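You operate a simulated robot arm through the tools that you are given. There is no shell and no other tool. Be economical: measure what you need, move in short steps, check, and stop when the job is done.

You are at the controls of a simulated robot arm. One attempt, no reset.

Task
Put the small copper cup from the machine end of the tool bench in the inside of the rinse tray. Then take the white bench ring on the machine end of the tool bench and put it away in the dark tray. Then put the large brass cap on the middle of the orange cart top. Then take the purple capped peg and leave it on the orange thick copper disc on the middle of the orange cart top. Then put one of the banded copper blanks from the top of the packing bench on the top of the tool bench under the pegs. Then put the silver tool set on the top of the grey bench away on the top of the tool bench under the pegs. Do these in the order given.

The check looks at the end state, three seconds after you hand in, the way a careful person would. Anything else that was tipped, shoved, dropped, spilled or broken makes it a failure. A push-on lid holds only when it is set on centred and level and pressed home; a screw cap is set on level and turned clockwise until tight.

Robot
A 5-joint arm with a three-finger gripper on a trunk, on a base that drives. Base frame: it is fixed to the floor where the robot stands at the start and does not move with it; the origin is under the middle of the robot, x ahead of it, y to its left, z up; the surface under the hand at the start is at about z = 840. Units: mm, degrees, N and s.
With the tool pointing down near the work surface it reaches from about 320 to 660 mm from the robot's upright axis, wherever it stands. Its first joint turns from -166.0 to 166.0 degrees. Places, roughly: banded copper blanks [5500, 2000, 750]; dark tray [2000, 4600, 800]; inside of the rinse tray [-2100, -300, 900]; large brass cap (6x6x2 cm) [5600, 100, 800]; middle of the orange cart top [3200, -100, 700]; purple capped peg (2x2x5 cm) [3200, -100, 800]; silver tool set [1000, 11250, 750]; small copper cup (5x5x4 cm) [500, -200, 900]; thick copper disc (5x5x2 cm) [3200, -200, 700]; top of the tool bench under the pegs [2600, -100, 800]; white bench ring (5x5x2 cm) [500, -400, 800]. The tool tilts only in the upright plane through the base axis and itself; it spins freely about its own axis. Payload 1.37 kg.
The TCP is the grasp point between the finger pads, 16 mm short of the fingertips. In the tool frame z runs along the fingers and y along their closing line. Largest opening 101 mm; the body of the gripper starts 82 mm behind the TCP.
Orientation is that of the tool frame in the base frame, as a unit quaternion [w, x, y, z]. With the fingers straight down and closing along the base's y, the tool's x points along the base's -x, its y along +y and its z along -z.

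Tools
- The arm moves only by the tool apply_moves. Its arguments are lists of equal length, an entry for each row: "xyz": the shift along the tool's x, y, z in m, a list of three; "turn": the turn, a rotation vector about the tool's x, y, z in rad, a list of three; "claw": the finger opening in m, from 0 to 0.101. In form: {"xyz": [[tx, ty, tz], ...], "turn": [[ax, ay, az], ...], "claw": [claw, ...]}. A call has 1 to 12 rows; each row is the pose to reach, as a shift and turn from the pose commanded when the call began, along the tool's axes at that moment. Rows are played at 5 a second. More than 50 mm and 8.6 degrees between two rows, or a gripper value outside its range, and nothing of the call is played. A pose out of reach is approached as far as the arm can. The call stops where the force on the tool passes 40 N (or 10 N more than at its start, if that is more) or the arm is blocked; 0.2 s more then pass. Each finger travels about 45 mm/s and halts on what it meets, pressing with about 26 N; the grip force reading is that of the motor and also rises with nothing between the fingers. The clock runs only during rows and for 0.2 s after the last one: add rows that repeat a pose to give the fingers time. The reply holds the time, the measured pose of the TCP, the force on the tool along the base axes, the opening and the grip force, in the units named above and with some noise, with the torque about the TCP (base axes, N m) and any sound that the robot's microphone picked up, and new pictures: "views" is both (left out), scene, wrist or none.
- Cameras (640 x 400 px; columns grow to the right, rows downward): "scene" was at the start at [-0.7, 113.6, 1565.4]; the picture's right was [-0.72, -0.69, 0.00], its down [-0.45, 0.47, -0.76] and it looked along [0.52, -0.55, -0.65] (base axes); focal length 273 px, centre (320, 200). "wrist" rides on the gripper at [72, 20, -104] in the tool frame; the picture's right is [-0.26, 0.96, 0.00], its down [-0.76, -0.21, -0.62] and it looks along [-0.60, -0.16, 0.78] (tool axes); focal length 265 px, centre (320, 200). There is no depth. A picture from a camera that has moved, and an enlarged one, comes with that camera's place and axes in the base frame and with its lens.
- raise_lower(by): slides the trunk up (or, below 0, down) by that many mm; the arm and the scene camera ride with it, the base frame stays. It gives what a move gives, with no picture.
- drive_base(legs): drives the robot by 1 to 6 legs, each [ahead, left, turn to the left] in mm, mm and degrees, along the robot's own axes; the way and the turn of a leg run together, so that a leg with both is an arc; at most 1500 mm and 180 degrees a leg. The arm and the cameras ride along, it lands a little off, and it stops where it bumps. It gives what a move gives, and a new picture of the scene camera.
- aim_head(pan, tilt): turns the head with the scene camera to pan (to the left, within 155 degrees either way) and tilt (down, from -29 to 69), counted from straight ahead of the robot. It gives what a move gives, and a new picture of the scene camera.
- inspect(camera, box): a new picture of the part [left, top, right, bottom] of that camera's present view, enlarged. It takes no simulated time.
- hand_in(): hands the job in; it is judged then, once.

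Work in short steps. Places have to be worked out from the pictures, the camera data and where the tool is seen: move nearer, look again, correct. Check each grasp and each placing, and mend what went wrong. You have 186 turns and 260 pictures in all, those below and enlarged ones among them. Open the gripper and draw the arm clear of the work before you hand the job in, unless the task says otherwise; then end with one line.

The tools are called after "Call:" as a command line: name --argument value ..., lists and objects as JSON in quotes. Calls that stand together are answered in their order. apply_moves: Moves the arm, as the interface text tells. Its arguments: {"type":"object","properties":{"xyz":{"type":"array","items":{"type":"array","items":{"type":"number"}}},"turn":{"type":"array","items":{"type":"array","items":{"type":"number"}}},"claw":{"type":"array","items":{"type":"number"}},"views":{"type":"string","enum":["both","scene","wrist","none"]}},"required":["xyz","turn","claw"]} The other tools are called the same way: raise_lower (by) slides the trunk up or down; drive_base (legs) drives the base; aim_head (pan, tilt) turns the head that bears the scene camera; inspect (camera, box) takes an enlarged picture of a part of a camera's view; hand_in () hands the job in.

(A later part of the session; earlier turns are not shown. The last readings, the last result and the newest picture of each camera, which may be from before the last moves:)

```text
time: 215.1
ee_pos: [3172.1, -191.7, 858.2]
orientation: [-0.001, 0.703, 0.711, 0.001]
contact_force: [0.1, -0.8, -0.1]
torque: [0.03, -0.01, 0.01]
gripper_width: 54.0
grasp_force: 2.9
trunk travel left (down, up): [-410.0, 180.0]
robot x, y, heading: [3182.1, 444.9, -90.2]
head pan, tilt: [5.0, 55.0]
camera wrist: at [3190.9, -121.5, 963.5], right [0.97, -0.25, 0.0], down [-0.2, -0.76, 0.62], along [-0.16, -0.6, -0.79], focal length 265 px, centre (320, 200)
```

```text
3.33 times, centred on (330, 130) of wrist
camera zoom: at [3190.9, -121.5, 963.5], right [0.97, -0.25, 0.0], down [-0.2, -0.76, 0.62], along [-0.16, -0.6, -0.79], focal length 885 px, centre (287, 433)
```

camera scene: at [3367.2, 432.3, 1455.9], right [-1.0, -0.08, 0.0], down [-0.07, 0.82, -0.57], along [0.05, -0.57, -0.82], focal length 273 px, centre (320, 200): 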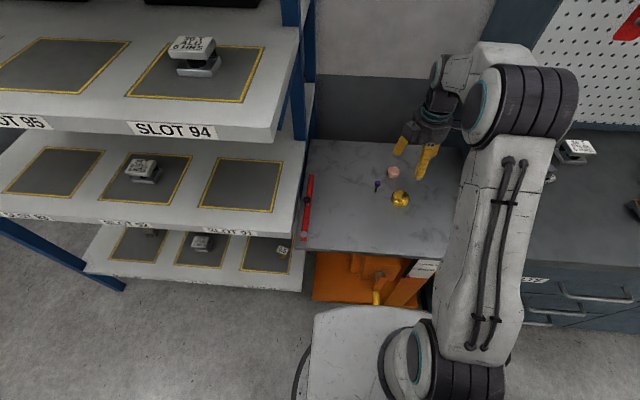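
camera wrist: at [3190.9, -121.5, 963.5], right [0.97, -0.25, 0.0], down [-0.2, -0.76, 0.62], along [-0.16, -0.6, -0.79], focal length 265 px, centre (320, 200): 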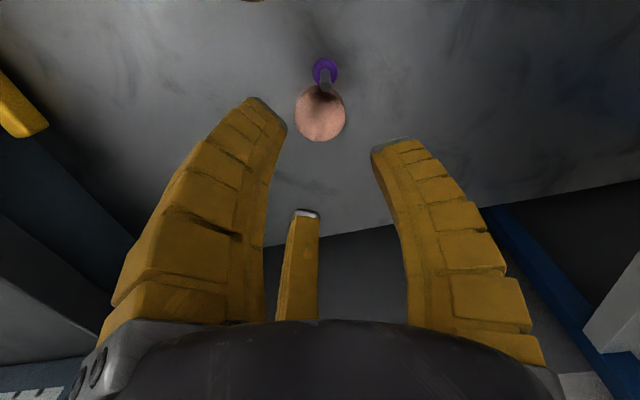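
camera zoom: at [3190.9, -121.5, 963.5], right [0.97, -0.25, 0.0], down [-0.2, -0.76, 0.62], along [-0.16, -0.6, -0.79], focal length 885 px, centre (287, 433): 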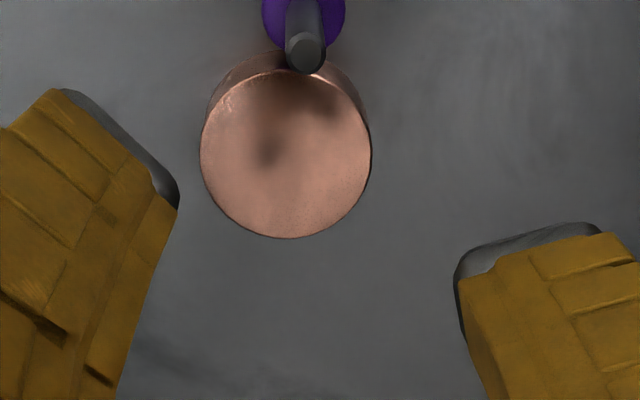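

The peg actually flipped and now stands inverted on its cap beside the disc, stem tip at about (3182, −168, 786). I'll grip the stem near its top from above.

Call:
apply_moves --xyz '[[0.012, 0.005, 0.0], [0.024, 0.01, 0.0], [0.024, 0.01, 0.035], [0.024, 0.01, 0.055], [0.024, 0.01, 0.055]]' --turn '[[0, 0, 0], [0, 0, 0], [0, 0, 0], [0, 0, 0], [0, 0, 0]]' --claw '[0.04, 0.04, 0.04, 0.04, 0.04]' --views "wrist"

Call:
inspect --camera "scene" --box '[360, 140, 420, 190]'

```text
time: 216.3
ee_pos: [3182.6, -166.0, 804.8]
orientation: [-0.001, 0.703, 0.711, 0.001]
contact_force: [0.4, -0.4, 0.3]
torque: [0.01, -0.01, -0.04]
gripper_width: 44.3
grasp_force: 2.8
trunk travel left (down, up): [-410.0, 180.0]
robot x, y, heading: [3183.9, 445.8, -90.2]
head pan, tilt: [5.0, 55.0]
camera wrist: at [3201.6, -95.3, 909.2], right [0.97, -0.25, 0.0], down [-0.2, -0.76, 0.62], along [-0.16, -0.6, -0.79], focal length 265 px, centre (320, 200)
```

wrist: 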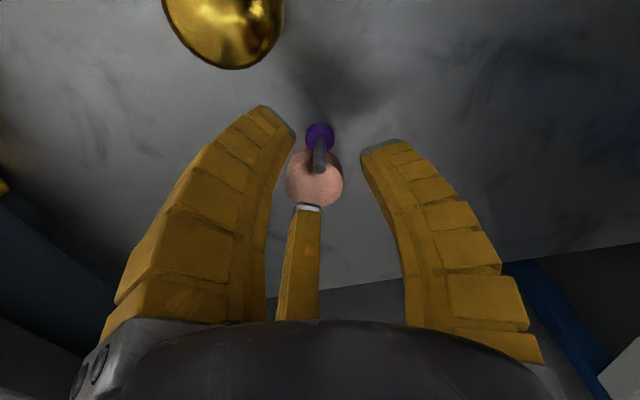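

```text
8.00 times, centred on (390, 165) of scene
camera zoom: at [3367.2, 432.1, 1456.0], right [-1.0, -0.08, 0.0], down [-0.07, 0.82, -0.57], along [0.05, -0.57, -0.82], focal length 2187 px, centre (-240, 480)
```

zoom: 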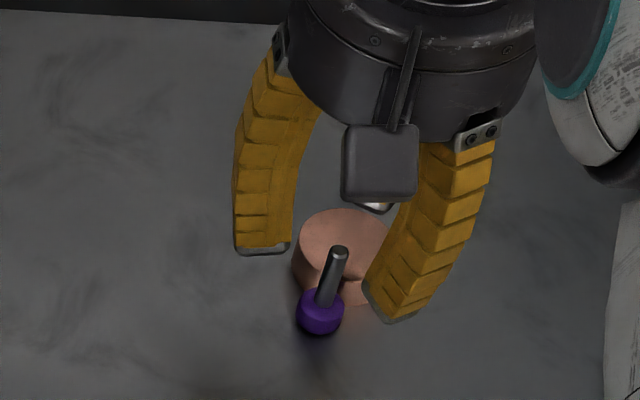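

The stem is exactly under the TCP and vertical. I'll descend 22 mm and close on it.

Call:
apply_moves --xyz '[[0, 0, 0.011], [0, 0, 0.022], [0, 0, 0.022], [0, 0, 0.022], [0, 0, 0.022], [0, 0, 0.022], [0, 0, 0.022]]' --turn '[[0, 0, 0], [0, 0, 0], [0, 0, 0], [0, 0, 0], [0, 0, 0], [0, 0, 0], [0, 0, 0]]' --claw '[0.04, 0.04, 0.03, 0.015, 0.003, 0.003, 0.003]' --views "wrist"

Call:
inspect --camera "scene" --box '[360, 140, 420, 190]'

```text
time: 217.9
ee_pos: [3181.7, -165.9, 782.3]
orientation: [-0.001, 0.703, 0.711, 0.001]
contact_force: [0.0, -0.2, 0.1]
torque: [-0.01, -0.04, 0.01]
gripper_width: 9.4
grasp_force: 5.2
trunk travel left (down, up): [-410.0, 180.0]
robot x, y, heading: [3185.7, 444.7, -90.3]
head pan, tilt: [5.0, 55.0]
camera wrist: at [3201.3, -95.8, 887.1], right [0.97, -0.25, 0.0], down [-0.2, -0.76, 0.62], along [-0.16, -0.6, -0.79], focal length 265 px, centre (320, 200)
```

wrist: 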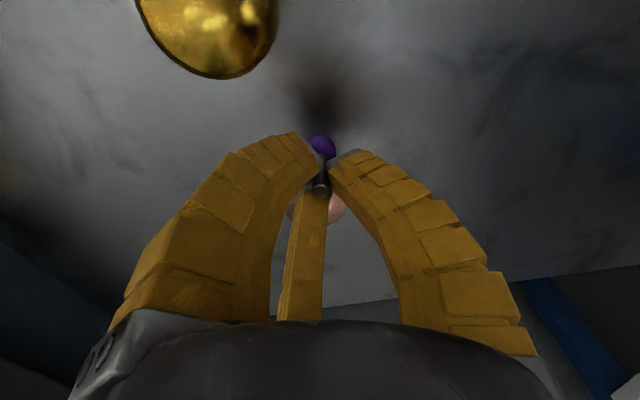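

```text
8.00 times, centred on (390, 165) of scene
camera zoom: at [3367.2, 432.0, 1456.0], right [-1.0, -0.08, 0.0], down [-0.07, 0.82, -0.57], along [0.05, -0.57, -0.82], focal length 2187 px, centre (-240, 480)
```

zoom: 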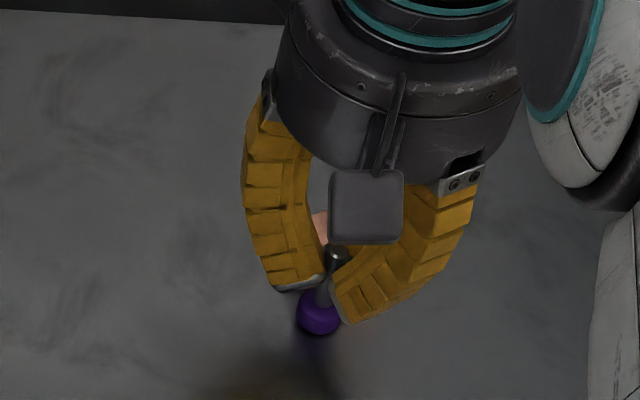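

The peg is gripped by the stem. To get it cap-up again, I'll carry it to the open right part of the cart and tilt the tool outward 45° in order to lay it down, then re-grip it.

Call:
apply_moves --xyz '[[0, 0, 0], [0, 0, -0.03], [0, 0, -0.06], [0.02, 0.035, -0.06], [0.04, 0.07, -0.06], [0.066, 0.108, -0.06], [0.066, 0.108, -0.06], [0.066, 0.108, -0.06], [0.066, 0.108, -0.06], [0.066, 0.108, -0.06], [0.066, 0.108, -0.06], [0.066, 0.108, -0.06]]' --turn '[[0, 0, 0], [0, 0, 0], [0, 0, 0], [0, 0, 0], [0, 0, 0], [0, 0, 0], [0, -0.14, 0], [0, -0.28, 0], [0, -0.42, 0], [0, -0.56, 0], [0, -0.7, 0], [0, -0.785, 0]]' --claw '[0.002, 0.002, 0.002, 0.002, 0.002, 0.002, 0.002, 0.002, 0.002, 0.002, 0.002, 0.002]' --views "both"

```text
time: 220.5
ee_pos: [3233.6, -107.4, 846.3]
orientation: [0.29, 0.642, 0.666, -0.246]
contact_force: [0.4, 1.1, 0.0]
torque: [-0.01, 0.02, 0.01]
gripper_width: 8.7
grasp_force: 5.0
out of reach, approached as far as the arm can: row 7, 8, 9, 10, 11, 12
trunk travel left (down, up): [-410.0, 180.0]
robot x, y, heading: [3182.2, 441.7, -89.9]
head pan, tilt: [5.0, 55.0]
camera scene: at [3367.1, 432.0, 1456.0], right [-1.0, -0.08, 0.0], down [-0.07, 0.82, -0.57], along [0.05, -0.57, -0.82], focal length 273 px, centre (320, 200)
camera wrist: at [3246.3, 17.1, 870.2], right [0.96, -0.13, 0.23], down [-0.24, -0.12, 0.96], along [-0.1, -0.98, -0.14], focal length 265 px, centre (320, 200)
```

scene: 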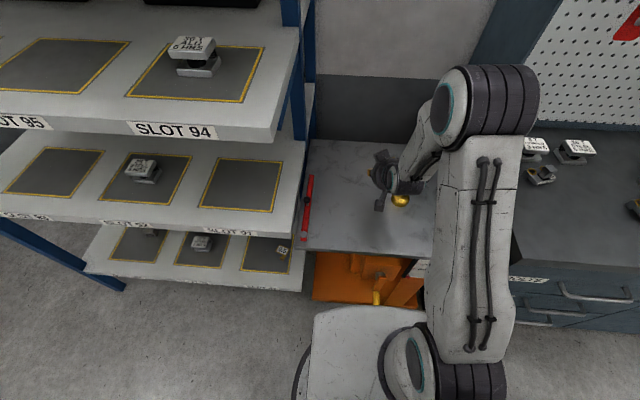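
wrist: 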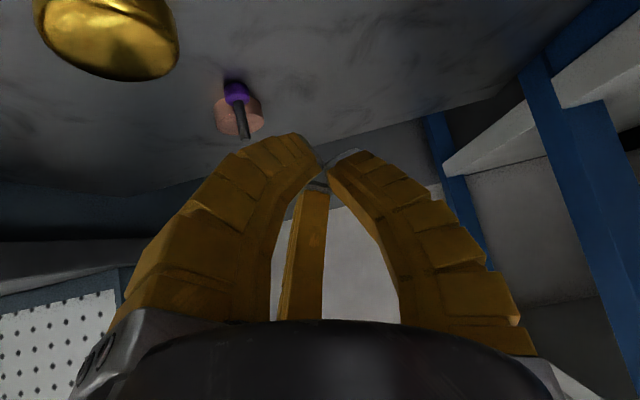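

The stem wasn't actually gripped — the peg is still standing inverted at its place, untouched. The 45° outward tilt itself works. I'll return the tool to vertical.

Call:
apply_moves --xyz '[[0, 0, 0], [0, 0, 0], [0, 0, 0], [0, 0, 0], [0, 0, 0], [0, 0, 0], [0, 0, 0]]' --turn '[[0, 0.13, 0], [0, 0.26, 0], [0, 0.39, 0], [0, 0.52, 0], [0, 0.65, 0], [0, 0.785, 0], [0, 0.785, 0]]' --claw '[0.01, 0.02, 0.03, 0.04, 0.04, 0.04, 0.04]' --views "wrist"

```text
time: 222.1
ee_pos: [3234.3, -109.2, 843.5]
orientation: [-0.003, 0.687, 0.727, 0.002]
contact_force: [0.1, -0.1, 0.7]
torque: [-0.01, 0.04, -0.02]
gripper_width: 44.0
grasp_force: 2.9
out of reach, approached as far as the arm can: row 2, 3, 4, 5
trunk travel left (down, up): [-410.0, 180.0]
robot x, y, heading: [3184.1, 445.4, -90.3]
head pan, tilt: [5.0, 55.0]
camera wrist: at [3249.8, -38.2, 948.0], right [0.98, -0.21, 0.0], down [-0.16, -0.77, 0.62], along [-0.13, -0.6, -0.79], focal length 265 px, centre (320, 200)
```

wrist: 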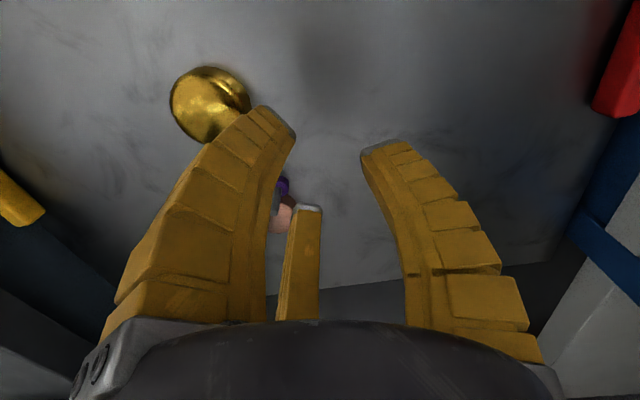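

Tool is vertical again. I'll return over the inverted stem, descend and close fully this time.

Call:
apply_moves --xyz '[[-0.02, -0.02, 0], [-0.04, -0.04, 0], [-0.054, -0.055, 0], [-0.054, -0.055, 0.03], [-0.054, -0.055, 0.03]]' --turn '[[0, 0, 0], [0, 0, 0], [0, 0, 0], [0, 0, 0], [0, 0, 0]]' --claw '[0.04, 0.04, 0.04, 0.04, 0.04]' --views "wrist"

```text
time: 223.3
ee_pos: [3181.0, -165.6, 811.2]
orientation: [-0.004, 0.687, 0.726, 0.004]
contact_force: [0.0, 0.2, 0.1]
torque: [-0.01, 0.01, -0.01]
gripper_width: 44.3
grasp_force: 3.6
trunk travel left (down, up): [-410.0, 180.0]
robot x, y, heading: [3187.7, 445.5, -90.2]
head pan, tilt: [5.0, 55.0]
camera wrist: at [3197.8, -95.4, 916.1], right [0.98, -0.21, 0.0], down [-0.16, -0.77, 0.61], along [-0.13, -0.6, -0.79], focal length 265 px, centre (320, 200)
```

wrist: 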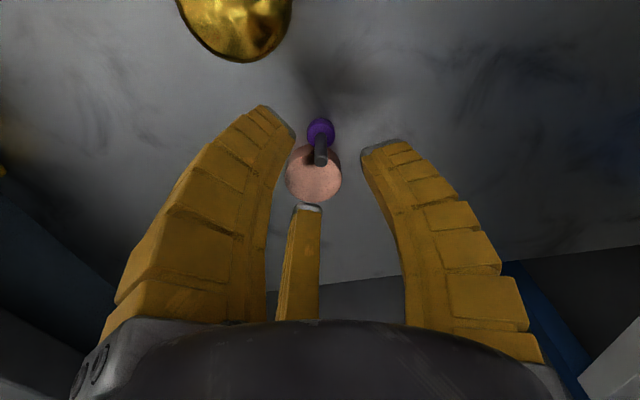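

Aligned. Descending to 779 and closing with a zero command.

Call:
apply_moves --xyz '[[0, 0, 0.015], [0, 0, 0.033], [0, 0, 0.033], [0, 0, 0.033], [0, 0, 0.033], [0, 0, 0.033], [0, 0, 0.033], [0, 0, 0.033], [0, 0, 0.033]]' --turn '[[0, 0, 0], [0, 0, 0], [0, 0, 0], [0, 0, 0], [0, 0, 0], [0, 0, 0], [0, 0, 0], [0, 0, 0], [0, 0, 0]]' --claw '[0.04, 0.04, 0.03, 0.015, 0.0, 0.0, 0.0, 0.0, 0.0]' --views "wrist"

Call:
inspect --camera "wrist" --box '[270, 120, 370, 220]'

```text
time: 225.3
ee_pos: [3182.8, -166.4, 776.6]
orientation: [-0.004, 0.687, 0.726, 0.004]
contact_force: [0.5, 0.1, 3.2]
torque: [0.02, -0.04, -0.04]
gripper_width: 6.0
grasp_force: 26.1
trunk travel left (down, up): [-410.0, 180.0]
robot x, y, heading: [3181.8, 447.1, -90.1]
head pan, tilt: [5.0, 55.0]
camera wrist: at [3199.3, -95.8, 881.8], right [0.98, -0.21, 0.0], down [-0.16, -0.77, 0.61], along [-0.13, -0.6, -0.79], focal length 265 px, centre (320, 200)
```

wrist: 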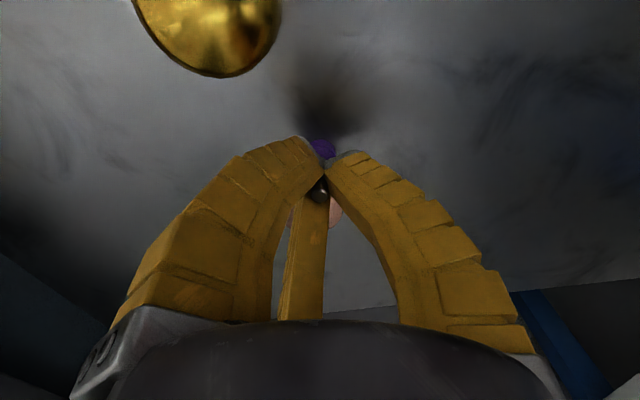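

```text
4.00 times, centred on (320, 170) of wrist
camera zoom: at [3199.3, -95.8, 881.8], right [0.98, -0.21, 0.0], down [-0.16, -0.77, 0.61], along [-0.13, -0.6, -0.79], focal length 1062 px, centre (320, 320)
```

zoom: 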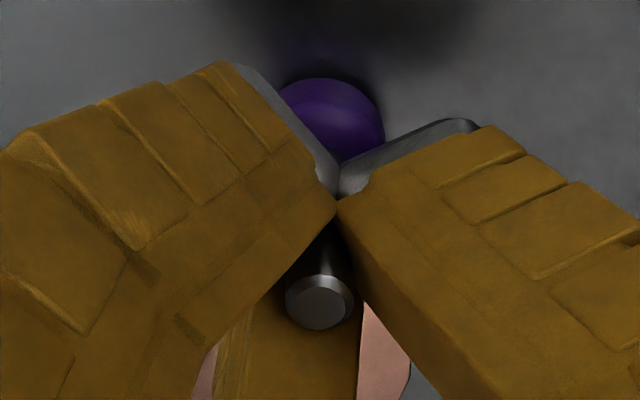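

Now it is firmly gripped (26 N). Standing on its 20 mm cap the peg is far more stable, so I'll set it on the disc in that stance: lift, move over the disc centre (3171, −192), and lower.

Call:
apply_moves --xyz '[[0, 0, -0.015], [0, 0, -0.035], [-0.013, -0.007, -0.035], [-0.025, -0.013, -0.035], [-0.025, -0.013, -0.035]]' --turn '[[0, 0, 0], [0, 0, 0], [0, 0, 0], [0, 0, 0], [0, 0, 0]]' --claw '[0.0, 0.0, 0.0, 0.0, 0.0]' --views "wrist"

Call:
inspect --camera "scene" --box '[365, 130, 425, 180]'

```text
time: 226.5
ee_pos: [3173.1, -190.5, 811.2]
orientation: [-0.003, 0.688, 0.726, 0.004]
contact_force: [-0.6, 0.1, 0.1]
torque: [0.04, 0.03, 0.01]
gripper_width: 5.9
grasp_force: 26.4
trunk travel left (down, up): [-410.0, 180.0]
robot x, y, heading: [3182.2, 448.1, -90.3]
head pan, tilt: [5.0, 55.0]
camera wrist: at [3187.8, -119.9, 916.6], right [0.98, -0.21, 0.0], down [-0.16, -0.77, 0.61], along [-0.13, -0.6, -0.79], focal length 265 px, centre (320, 200)
```

wrist: 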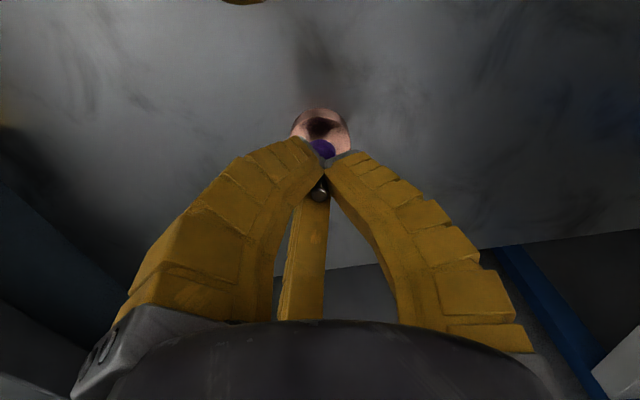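

```text
8.00 times, centred on (395, 155) of scene
camera zoom: at [3367.2, 432.0, 1456.0], right [-1.0, -0.08, 0.0], down [-0.07, 0.82, -0.57], along [0.05, -0.57, -0.82], focal length 2187 px, centre (-280, 560)
```

zoom: 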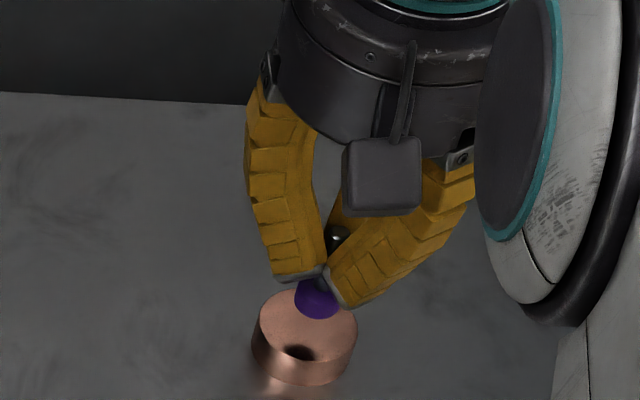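

The cap end is centred over the disc. Lowering gently to contact.

Call:
apply_moves --xyz '[[0, 0, 0.004], [0, 0, 0.008], [0, 0, 0.011], [0, 0, 0.013], [0, 0, 0.015], [0, 0, 0.015]]' --turn '[[0, 0, 0], [0, 0, 0], [0, 0, 0], [0, 0, 0], [0, 0, 0], [0, 0, 0]]' --claw '[0.0, 0.0, 0.0, 0.0, 0.0, 0.0]' --views "none"

Call:
inspect --camera "scene" --box '[365, 140, 425, 190]'

```text
time: 227.9
ee_pos: [3171.5, -189.5, 796.0]
orientation: [-0.004, 0.687, 0.727, 0.004]
contact_force: [0.2, 0.2, -1.1]
torque: [0.0, -0.01, 0.01]
gripper_width: 5.9
grasp_force: 26.0
trunk travel left (down, up): [-410.0, 180.0]
robot x, y, heading: [3183.5, 445.8, -90.1]
head pan, tilt: [5.0, 55.0]
```

```text
8.00 times, centred on (395, 165) of scene
camera zoom: at [3367.2, 432.0, 1456.0], right [-1.0, -0.08, 0.0], down [-0.07, 0.82, -0.57], along [0.05, -0.57, -0.82], focal length 2187 px, centre (-280, 480)
```

zoom: 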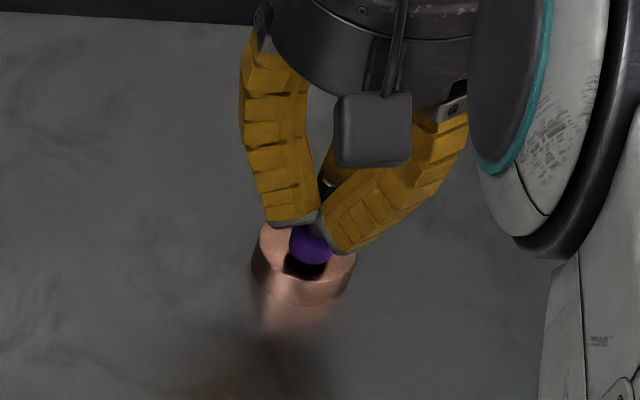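

Call:
apply_moves --xyz '[[0, 0, 0.002], [0, 0, 0.004], [0, 0, 0.005], [0, 0, 0.005]]' --turn '[[0, 0, 0], [0, 0, 0], [0, 0, 0], [0, 0, 0]]' --claw '[0.0, 0.0, 0.0, 0.0]' --views "none"

```text
time: 228.9
ee_pos: [3170.9, -188.2, 793.1]
orientation: [-0.003, 0.687, 0.726, 0.003]
contact_force: [0.2, -1.4, 2.9]
torque: [-0.03, -0.03, 0.0]
gripper_width: 6.1
grasp_force: 25.7
trunk travel left (down, up): [-410.0, 180.0]
robot x, y, heading: [3186.6, 445.1, -90.1]
head pan, tilt: [5.0, 55.0]
```

Light contact (3 N). One more millimetre to seat it, then open slowly.

Call:
apply_moves --xyz '[[0, 0, 0.001], [0, 0, 0.001], [0, 0, 0.001], [0, 0, 0.001], [0, 0, 0.001], [0, 0, 0.001], [0, 0, 0.001], [0, 0, 0.001], [0, 0, 0.001], [0, 0, 0.001]]' --turn '[[0, 0, 0], [0, 0, 0], [0, 0, 0], [0, 0, 0], [0, 0, 0], [0, 0, 0], [0, 0, 0], [0, 0, 0], [0, 0, 0], [0, 0, 0]]' --claw '[0.0, 0.003, 0.006, 0.009, 0.012, 0.018, 0.026, 0.034, 0.04, 0.04]' --views "wrist"

Call:
inspect --camera "scene" --box '[365, 140, 425, 190]'

```text
time: 231.1
ee_pos: [3171.4, -189.8, 790.8]
orientation: [-0.003, 0.687, 0.727, 0.004]
contact_force: [-0.2, -0.3, 0.6]
torque: [0.0, 0.03, 0.0]
gripper_width: 44.3
grasp_force: 3.7
trunk travel left (down, up): [-410.0, 180.0]
robot x, y, heading: [3181.1, 441.3, -90.1]
head pan, tilt: [5.0, 55.0]
camera wrist: at [3187.2, -118.9, 895.6], right [0.98, -0.21, 0.0], down [-0.16, -0.77, 0.61], along [-0.13, -0.6, -0.79], focal length 265 px, centre (320, 200)
```

wrist: 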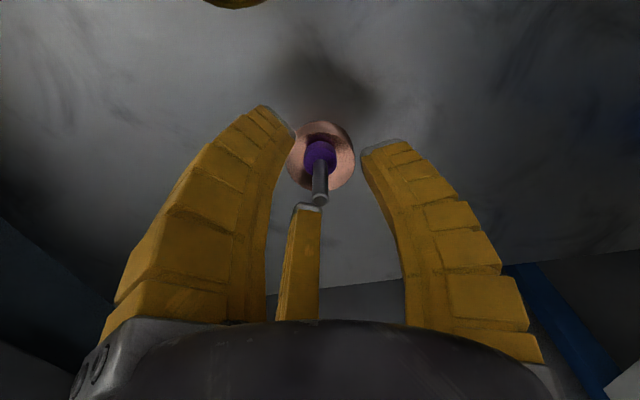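

```text
8.00 times, centred on (395, 165) of scene
camera zoom: at [3367.2, 432.0, 1456.0], right [-1.0, -0.08, 0.0], down [-0.07, 0.82, -0.57], along [0.05, -0.57, -0.82], focal length 2187 px, centre (-280, 480)
```

zoom: 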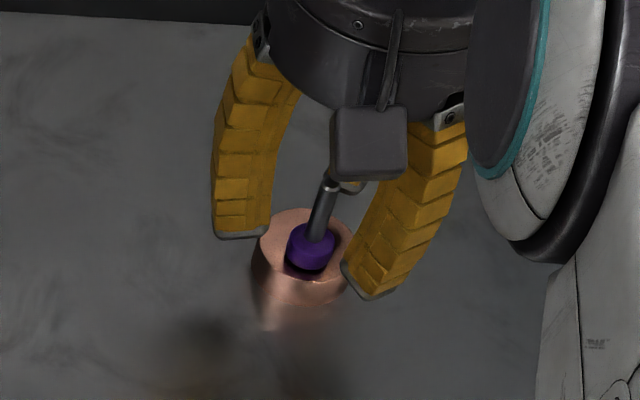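

The peg stands stably on the disc. I'll rise straight up, pull back, and raise the trunk.

Call:
apply_moves --xyz '[[0, 0, -0.03], [0, 0, -0.06], [0, 0, -0.1], [0.03, 0, -0.13], [0.06, 0, -0.16], [0.1, 0, -0.18], [0.14, 0, -0.2], [0.18, 0, -0.22], [0.2, 0, -0.24]]' --turn '[[0, 0, 0], [0, 0, 0], [0, 0, 0], [0, 0, 0], [0, 0, 0], [0, 0, 0], [0, 0, 0], [0, 0, 0], [0, 0, 0]]' --claw '[0.04, 0.04, 0.04, 0.04, 0.04, 0.04, 0.04, 0.04, 0.04]' --views "scene"

Call:
inspect --camera "scene" --box '[340, 140, 440, 220]'

Call:
raise_lower --by 90

```text
time: 233.1
ee_pos: [3147.1, 8.3, 1032.5]
orientation: [-0.004, 0.687, 0.727, 0.006]
contact_force: [0.0, -0.2, 0.4]
torque: [0.0, -0.01, 0.03]
gripper_width: 44.5
grasp_force: 4.1
trunk travel left (down, up): [-410.0, 180.0]
robot x, y, heading: [3182.2, 443.6, -90.3]
head pan, tilt: [5.0, 55.0]
camera scene: at [3367.2, 432.6, 1455.9], right [-1.0, -0.08, 0.0], down [-0.07, 0.82, -0.57], along [0.05, -0.57, -0.82], focal length 273 px, centre (320, 200)
```

scene: 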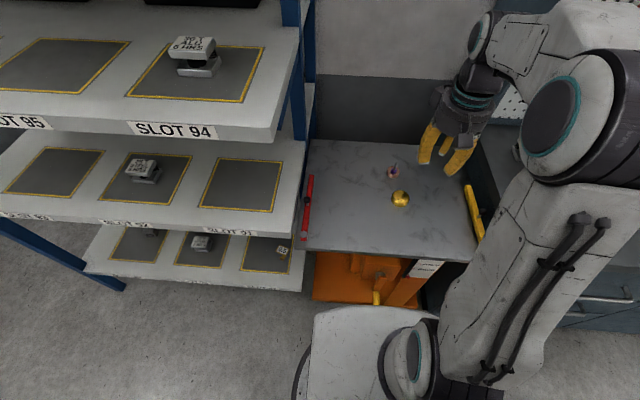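

```text
5.00 times, centred on (390, 180) of scene
camera zoom: at [3367.2, 432.6, 1455.9], right [-1.0, -0.08, 0.0], down [-0.07, 0.82, -0.57], along [0.05, -0.57, -0.82], focal length 1367 px, centre (-30, 300)
```

zoom: 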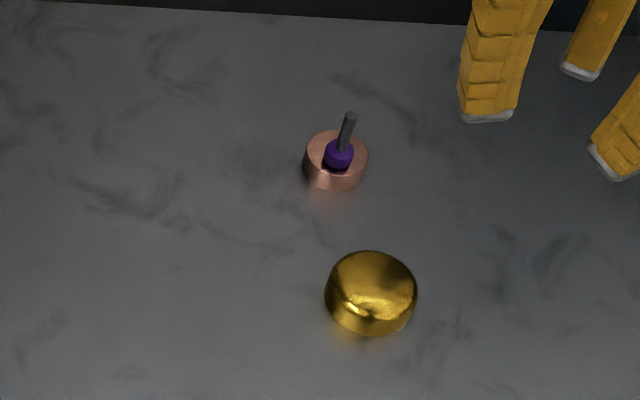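

```text
time: 234.4
ee_pos: [3147.1, 6.5, 1122.6]
orientation: [-0.004, 0.687, 0.727, 0.006]
contact_force: [0.0, 0.4, 0.1]
torque: [-0.01, 0.03, -0.04]
gripper_width: 44.4
grasp_force: 4.0
trunk travel left (down, up): [-500.0, 90.0]
robot x, y, heading: [3184.7, 444.9, -90.2]
head pan, tilt: [5.0, 55.0]
```

Cap, disc and peg are as wanted. Next the banded copper blanks: I'll drive to the packing bench around y ≈ 2000.

Call:
drive_base --legs '[[-600, 0, 0], [0, 0, 90], [1450, 400, 0], [200, 550, 0]]'

Call:
aim_head --pan 0 --tilt 35

```text
refused: leg 3 is longer than a leg can be; nothing moved
```

```text
time: 235.2
ee_pos: [3147.0, 5.8, 1123.7]
orientation: [-0.004, 0.687, 0.727, 0.005]
contact_force: [0.0, -0.1, 1.2]
torque: [-0.02, 0.01, 0.0]
gripper_width: 44.4
grasp_force: 3.6
trunk travel left (down, up): [-500.0, 90.0]
robot x, y, heading: [3185.9, 446.8, -90.2]
head pan, tilt: [0.0, 35.0]
camera scene: at [3360.9, 415.9, 1574.1], right [-1.0, 0.0, 0.0], down [0.0, 0.57, -0.82], along [0.0, -0.82, -0.57], focal length 273 px, centre (320, 200)
```

scene: 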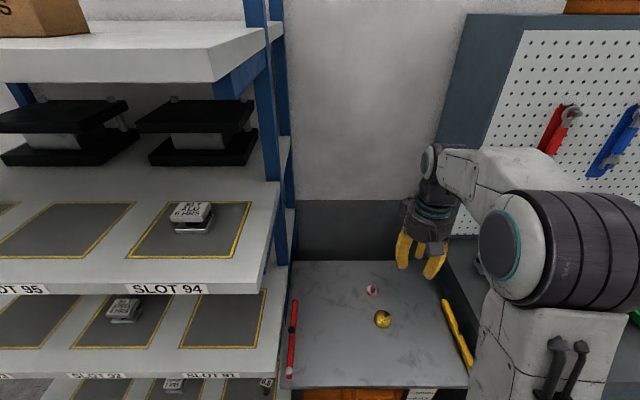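

A leg was slightly too long; same route with shorter legs.

Call:
drive_base --legs '[[-600, 0, 0], [0, 0, 90], [1300, 300, 0], [350, 650, 0]]'

Call:
aim_head --pan 5 --tilt 35

```text
time: 252.3
ee_pos: [5289.5, 1940.4, 1121.5]
orientation: [-0.006, -0.023, 1.0, 0.0]
contact_force: [0.3, 0.4, -0.2]
torque: [0.0, -0.02, -0.01]
gripper_width: 44.4
grasp_force: 3.2
trunk travel left (down, up): [-500.0, 90.0]
robot x, y, heading: [4850.0, 1981.7, -0.9]
head pan, tilt: [0.0, 35.0]
camera scene: at [4882.1, 2157.3, 1574.2], right [-0.01, -1.0, 0.0], down [-0.57, 0.01, -0.82], along [0.82, -0.01, -0.57], focal length 273 px, centre (320, 200)
```

scene: 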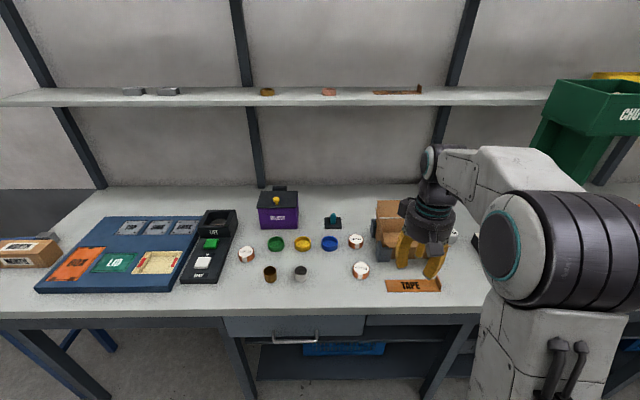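

```text
time: 253.0
ee_pos: [5289.4, 1940.8, 1123.3]
orientation: [-0.007, -0.022, 1.0, 0.0]
contact_force: [0.2, 0.4, -0.2]
torque: [0.02, 0.03, -0.02]
gripper_width: 44.2
grasp_force: 3.0
trunk travel left (down, up): [-500.0, 90.0]
robot x, y, heading: [4851.9, 1983.0, -0.8]
head pan, tilt: [5.0, 35.0]
camera scene: at [4881.7, 2164.6, 1574.2], right [0.07, -1.0, 0.0], down [-0.57, -0.04, -0.82], along [0.82, 0.06, -0.57], focal length 273 px, centre (320, 200)
```

scene: 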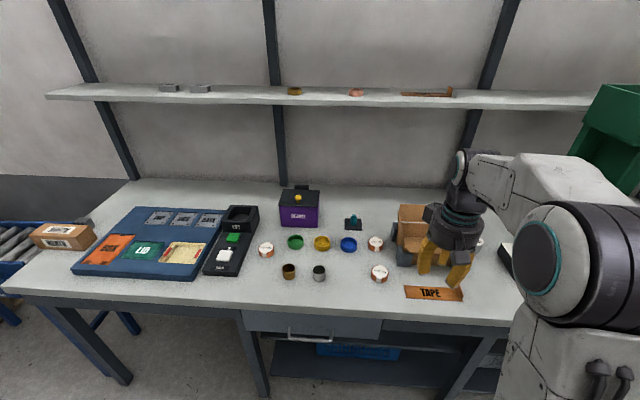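

I'll enlarge the small parts on the bench to identify the banded copper blanks.

Call:
inspect --camera "scene" --box '[240, 210, 400, 310]'

Call:
inspect --camera "scene" --box '[380, 200, 540, 300]'

```text
4.00 times, centred on (320, 260) of scene
camera zoom: at [4881.7, 2164.6, 1574.2], right [0.07, -1.0, 0.0], down [-0.57, -0.04, -0.82], along [0.82, 0.06, -0.57], focal length 1093 px, centre (320, -40)
```

zoom: 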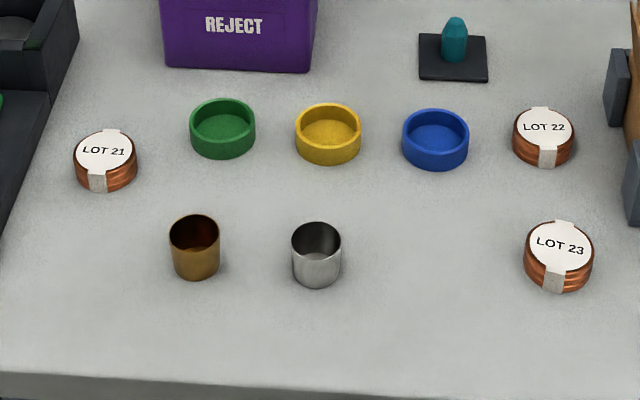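

```text
4.00 times, centred on (460, 250) of scene
camera zoom: at [4881.7, 2164.6, 1574.2], right [0.07, -1.0, 0.0], down [-0.57, -0.04, -0.82], along [0.82, 0.06, -0.57], focal length 1093 px, centre (-240, 0)
```

zoom: 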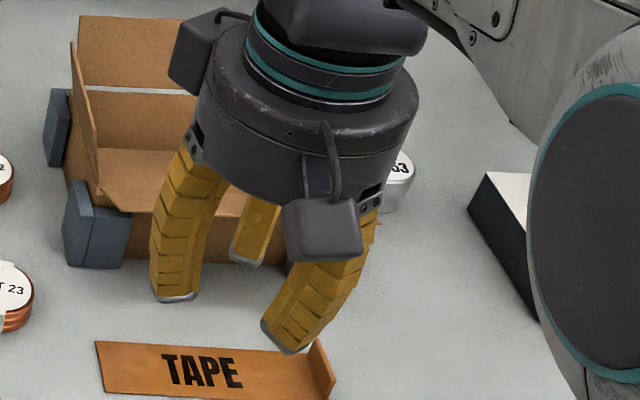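

LOT 21/22/23 are the banded copper blanks; LOT 23 is closest and free at about (5500, 2011). I'll move the base in and bring the wrist camera over it.

Call:
drive_base --legs '[[140, 30, 0.8]]'

Call:
apply_moves --xyz '[[-0.02, 0.02, 0.03], [-0.04, 0.04, 0.06], [-0.045, 0.04, 0.1], [-0.045, 0.04, 0.13], [-0.045, 0.04, 0.13]]' --turn '[[0, 0, 0], [0, 0, 0], [0, 0, 0], [0, 0, 0], [0, 0, 0]]' --claw '[0.06, 0.085, 0.085, 0.085, 0.085]' --views "both"

```text
time: 254.3
ee_pos: [5427.0, 1977.7, 1122.8]
orientation: [-0.006, -0.031, 1.0, 0.001]
contact_force: [0.5, 0.0, 0.5]
torque: [-0.01, 0.02, -0.02]
gripper_width: 44.3
grasp_force: 3.2
trunk travel left (down, up): [-500.0, 90.0]
robot x, y, heading: [4989.3, 2011.0, -0.1]
head pan, tilt: [5.0, 35.0]
camera scene: at [5016.5, 2194.2, 1574.1], right [0.09, -1.0, 0.0], down [-0.57, -0.05, -0.82], along [0.82, 0.07, -0.57], focal length 273 px, centre (320, 200)
```

scene: 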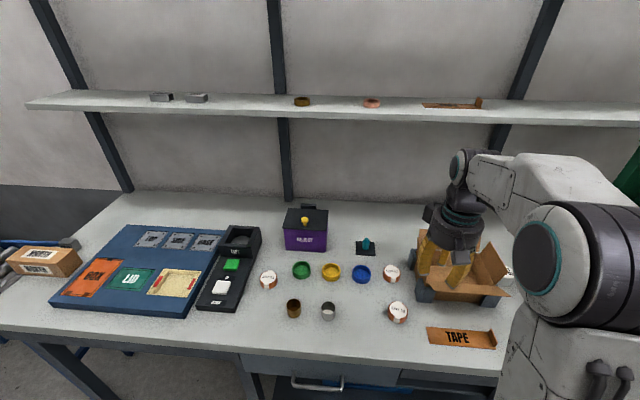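

```text
time: 255.5
ee_pos: [5466.9, 2020.4, 994.3]
orientation: [-0.008, -0.031, 0.999, 0.0]
contact_force: [-0.3, -0.1, -0.7]
torque: [0.0, 0.03, 0.01]
gripper_width: 86.9
grasp_force: 1.1
trunk travel left (down, up): [-500.0, 90.0]
robot x, y, heading: [4987.8, 2013.4, 0.1]
head pan, tilt: [5.0, 35.0]
camera scene: at [5015.2, 2193.9, 1574.2], right [0.09, -1.0, 0.0], down [-0.57, -0.05, -0.82], along [0.82, 0.07, -0.57], focal length 273 px, centre (320, 200)
camera wrist: at [5395.0, 2035.4, 1100.0], right [0.2, 0.98, 0.0], down [0.78, -0.16, 0.61], along [0.6, -0.13, -0.79], focal length 265 px, centre (320, 200)
```

scene: 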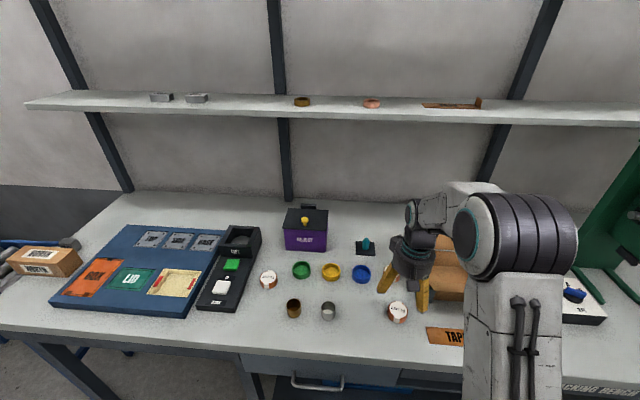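
wrist: 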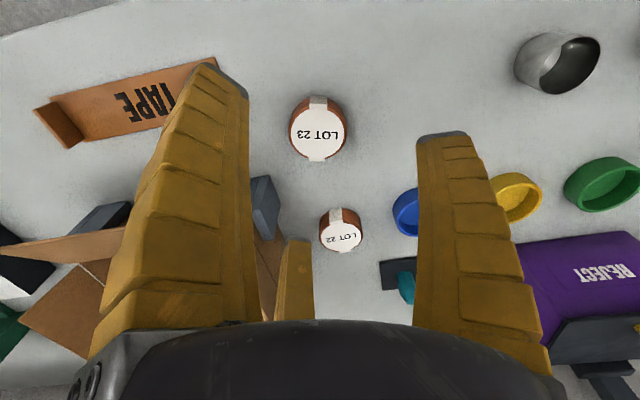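

LOT 23 is at about (5497, 2013). I'll move over it and down to z ≈ 900 with a check.

Call:
apply_moves --xyz '[[-0.03, -0.009, 0.02], [-0.0295, -0.0094, 0.06], [-0.0295, -0.0094, 0.095], [-0.0295, -0.0094, 0.095]]' --turn '[[0, 0, 0], [0, 0.016, 0], [0, 0.016, 0], [0, 0.016, 0]]' --claw '[0.085, 0.085, 0.085, 0.085]' --views "wrist"

```text
time: 256.5
ee_pos: [5497.7, 2014.3, 898.8]
orientation: [-0.015, -0.031, 0.999, 0.001]
contact_force: [-0.2, -0.5, 0.3]
torque: [-0.01, 0.02, -0.01]
gripper_width: 86.8
grasp_force: 1.6
trunk travel left (down, up): [-500.0, 90.0]
robot x, y, heading: [4986.3, 2010.1, 0.0]
head pan, tilt: [5.0, 35.0]
camera wrist: at [5426.8, 2028.6, 1006.0], right [0.2, 0.98, -0.01], down [0.79, -0.16, 0.6], along [0.58, -0.13, -0.8], focal length 265 px, centre (320, 200)
```

wrist: 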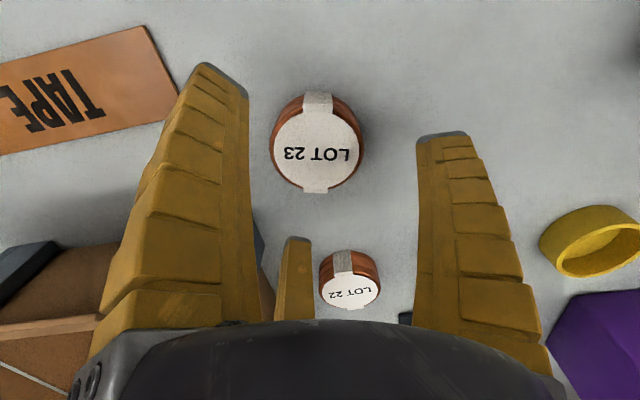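

Nearly centred. I'll level the tool, descend to z 858 and close.

Call:
apply_moves --xyz '[[0, 0, 0.0], [0, -0.001, 0.02], [0, -0.001, 0.04], [0, -0.001, 0.041], [0, -0.001, 0.041], [0, -0.001, 0.041], [0, -0.001, 0.041], [0, -0.001, 0.041]]' --turn '[[0, -0.03, 0], [0, -0.03, 0], [0, -0.03, 0], [0, -0.03, 0], [0, -0.03, 0], [0, -0.03, 0], [0, -0.03, 0], [0, -0.03, 0]]' --claw '[0.085, 0.085, 0.085, 0.085, 0.06, 0.04, 0.035, 0.035]' --views "wrist"

```text
time: 258.3
ee_pos: [5494.4, 2011.8, 859.5]
orientation: [0.001, -0.031, 1.0, 0.0]
contact_force: [-1.3, 0.3, 3.3]
torque: [0.09, -0.09, -0.03]
gripper_width: 51.8
grasp_force: 25.9
trunk travel left (down, up): [-500.0, 90.0]
robot x, y, heading: [4987.3, 2010.9, 0.0]
head pan, tilt: [5.0, 35.0]
camera wrist: at [5421.5, 2025.5, 963.1], right [0.2, 0.98, 0.0], down [0.77, -0.16, 0.62], along [0.61, -0.13, -0.78], focal length 265 px, centre (320, 200)
```

wrist: 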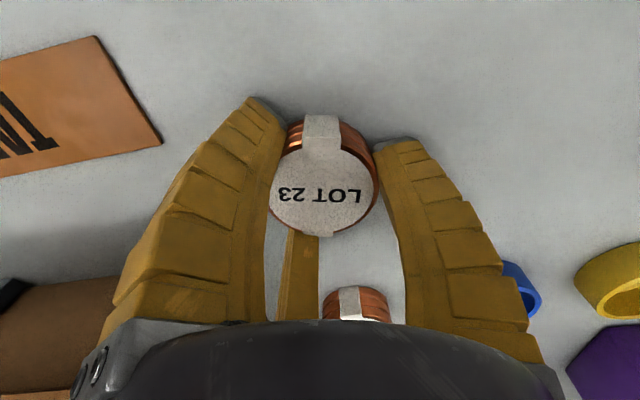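

The blank is gripped (51.8 mm, 26 N). I'll lift, check it, and pull back.

Call:
apply_moves --xyz '[[0, 0, 0], [0, 0, -0.03], [0, 0, -0.07], [0, 0, -0.11], [0, 0, -0.15], [0.02, 0, -0.19], [0.05, 0, -0.23], [0.07, 0, -0.27]]' --turn '[[0, 0, 0], [0, 0, 0], [0, 0, 0], [0, 0, 0], [0, 0, 0], [0, 0, 0], [0, 0, 0], [0, 0, 0]]' --claw '[0.03, 0.03, 0.03, 0.03, 0.03, 0.03, 0.03, 0.03]' --views "both"

```text
time: 260.1
ee_pos: [5422.6, 2005.9, 1126.2]
orientation: [0.0, -0.03, 1.0, 0.0]
contact_force: [0.1, -0.1, -1.5]
torque: [0.02, -0.01, -0.03]
gripper_width: 51.1
grasp_force: 26.2
trunk travel left (down, up): [-500.0, 90.0]
robot x, y, heading: [4986.7, 2006.9, 0.3]
head pan, tilt: [5.0, 35.0]
camera scene: at [5014.6, 2193.9, 1574.2], right [0.09, -1.0, 0.0], down [-0.57, -0.05, -0.82], along [0.82, 0.07, -0.57], focal length 273 px, centre (320, 200)
camera wrist: at [5349.1, 2021.1, 1231.3], right [0.2, 0.98, 0.0], down [0.77, -0.16, 0.62], along [0.61, -0.13, -0.78], focal length 265 px, centre (320, 200)
```

scene: 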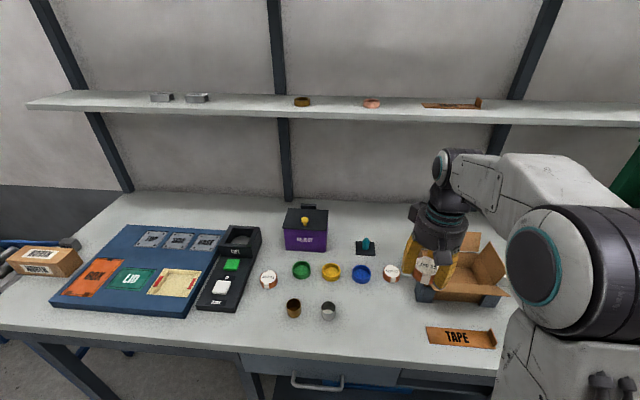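
wrist: 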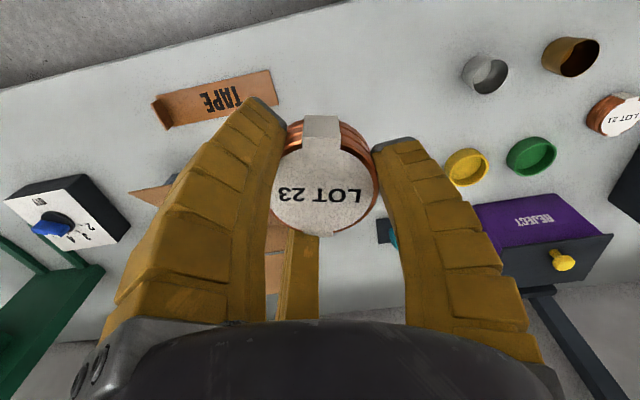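

The blank is held securely. I'll drive to the tool bench's pegboard end (x ≈ 2600), facing it.

Call:
drive_base --legs '[[-300, -500, 0], [0, 0, -90], [0, -1450, 0], [0, -640, 0], [600, 0, 0]]'

Call:
aim_head --pan 5 --tilt 35

```text
time: 280.1
ee_pos: [2653.0, 339.3, 1126.8]
orientation: [0.0, 0.674, 0.738, 0.0]
contact_force: [-0.3, -0.6, -1.5]
torque: [0.01, 0.04, -0.02]
gripper_width: 51.1
grasp_force: 26.6
trunk travel left (down, up): [-500.0, 90.0]
robot x, y, heading: [2644.6, 776.4, -87.8]
head pan, tilt: [5.0, 35.0]
camera scene: at [2829.6, 751.8, 1574.2], right [-0.99, -0.12, 0.0], down [-0.07, 0.57, -0.82], along [0.1, -0.81, -0.57], focal length 273 px, centre (320, 200)
```

scene: 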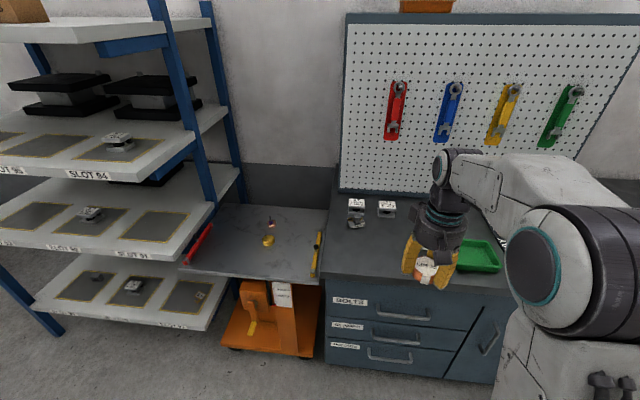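

```text
time: 280.7
ee_pos: [2653.2, 338.8, 1125.6]
orientation: [-0.001, 0.674, 0.739, 0.0]
contact_force: [-0.4, 0.1, -2.4]
torque: [0.01, 0.02, 0.04]
gripper_width: 51.4
grasp_force: 25.7
trunk travel left (down, up): [-500.0, 90.0]
robot x, y, heading: [2645.6, 775.1, -88.1]
head pan, tilt: [5.0, 35.0]
camera scene: at [2829.6, 752.4, 1574.2], right [-0.99, -0.12, 0.0], down [-0.07, 0.57, -0.82], along [0.1, -0.81, -0.57], focal length 273 px, centre (320, 200)
```

scene: 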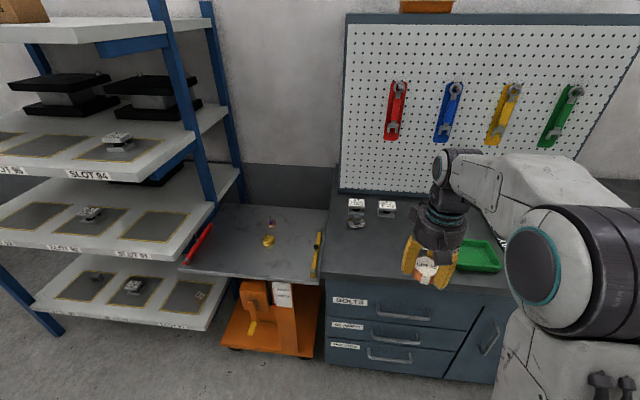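

I'll move in closer and take a wrist view of the bench under the pegs to find clear space.

Call:
drive_base --legs '[[270, 0, -2]]'

Call:
aim_head --pan 0 --tilt 50

Call:
apply_moves --xyz '[[0, 0, 0]]' --turn '[[0, 0, 0]]' --claw '[0.03]' --views "wrist"

```text
time: 282.6
ee_pos: [2645.6, 76.2, 1126.6]
orientation: [-0.001, 0.685, 0.729, 0.0]
contact_force: [-0.3, 0.7, -1.4]
torque: [0.07, 0.0, 0.01]
gripper_width: 51.1
grasp_force: 26.0
trunk travel left (down, up): [-500.0, 90.0]
robot x, y, heading: [2647.2, 513.4, -89.9]
head pan, tilt: [5.0, 35.0]
camera scene: at [2833.5, 485.1, 1574.2], right [-1.0, -0.09, 0.0], down [-0.05, 0.57, -0.82], along [0.07, -0.82, -0.57], focal length 273 px, centre (320, 200)
```

scene: 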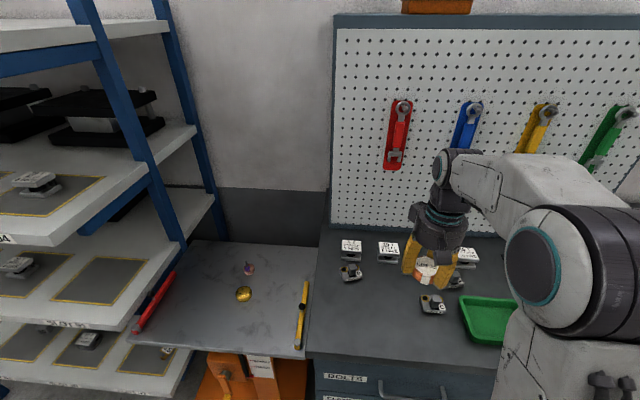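

```text
time: 283.4
ee_pos: [2644.9, 79.4, 1126.3]
orientation: [0.0, 0.685, 0.728, 0.0]
contact_force: [-0.5, 0.2, -1.3]
torque: [-0.03, 0.02, 0.02]
gripper_width: 51.2
grasp_force: 26.0
trunk travel left (down, up): [-500.0, 90.0]
robot x, y, heading: [2651.4, 517.6, -89.8]
head pan, tilt: [0.0, 50.0]
camera scene: at [2825.8, 496.7, 1552.5], right [-1.0, 0.0, 0.0], down [0.0, 0.77, -0.64], along [0.0, -0.64, -0.77], focal length 273 px, centre (320, 200)
```

scene: 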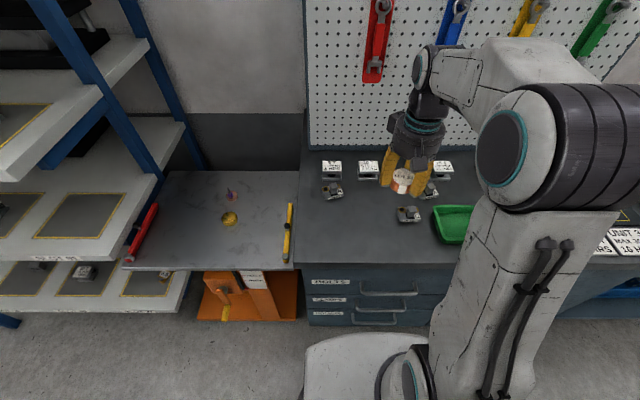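

```text
time: 283.8
ee_pos: [2644.3, 78.8, 1127.2]
orientation: [0.0, 0.684, 0.729, 0.0]
contact_force: [0.1, 0.0, -1.9]
torque: [-0.01, -0.01, -0.02]
gripper_width: 51.1
grasp_force: 26.2
trunk travel left (down, up): [-500.0, 90.0]
robot x, y, heading: [2648.5, 511.0, -89.5]
head pan, tilt: [0.0, 50.0]
camera wrist: at [2660.8, 150.5, 1230.7], right [0.98, -0.2, 0.0], down [-0.16, -0.77, 0.62], along [-0.13, -0.61, -0.78], focal length 265 px, centre (320, 200)
```

wrist: 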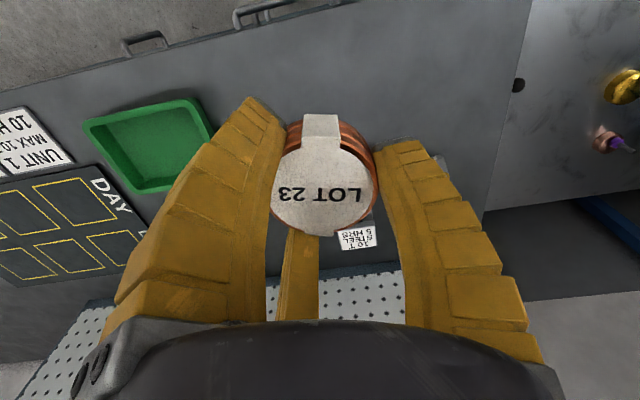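

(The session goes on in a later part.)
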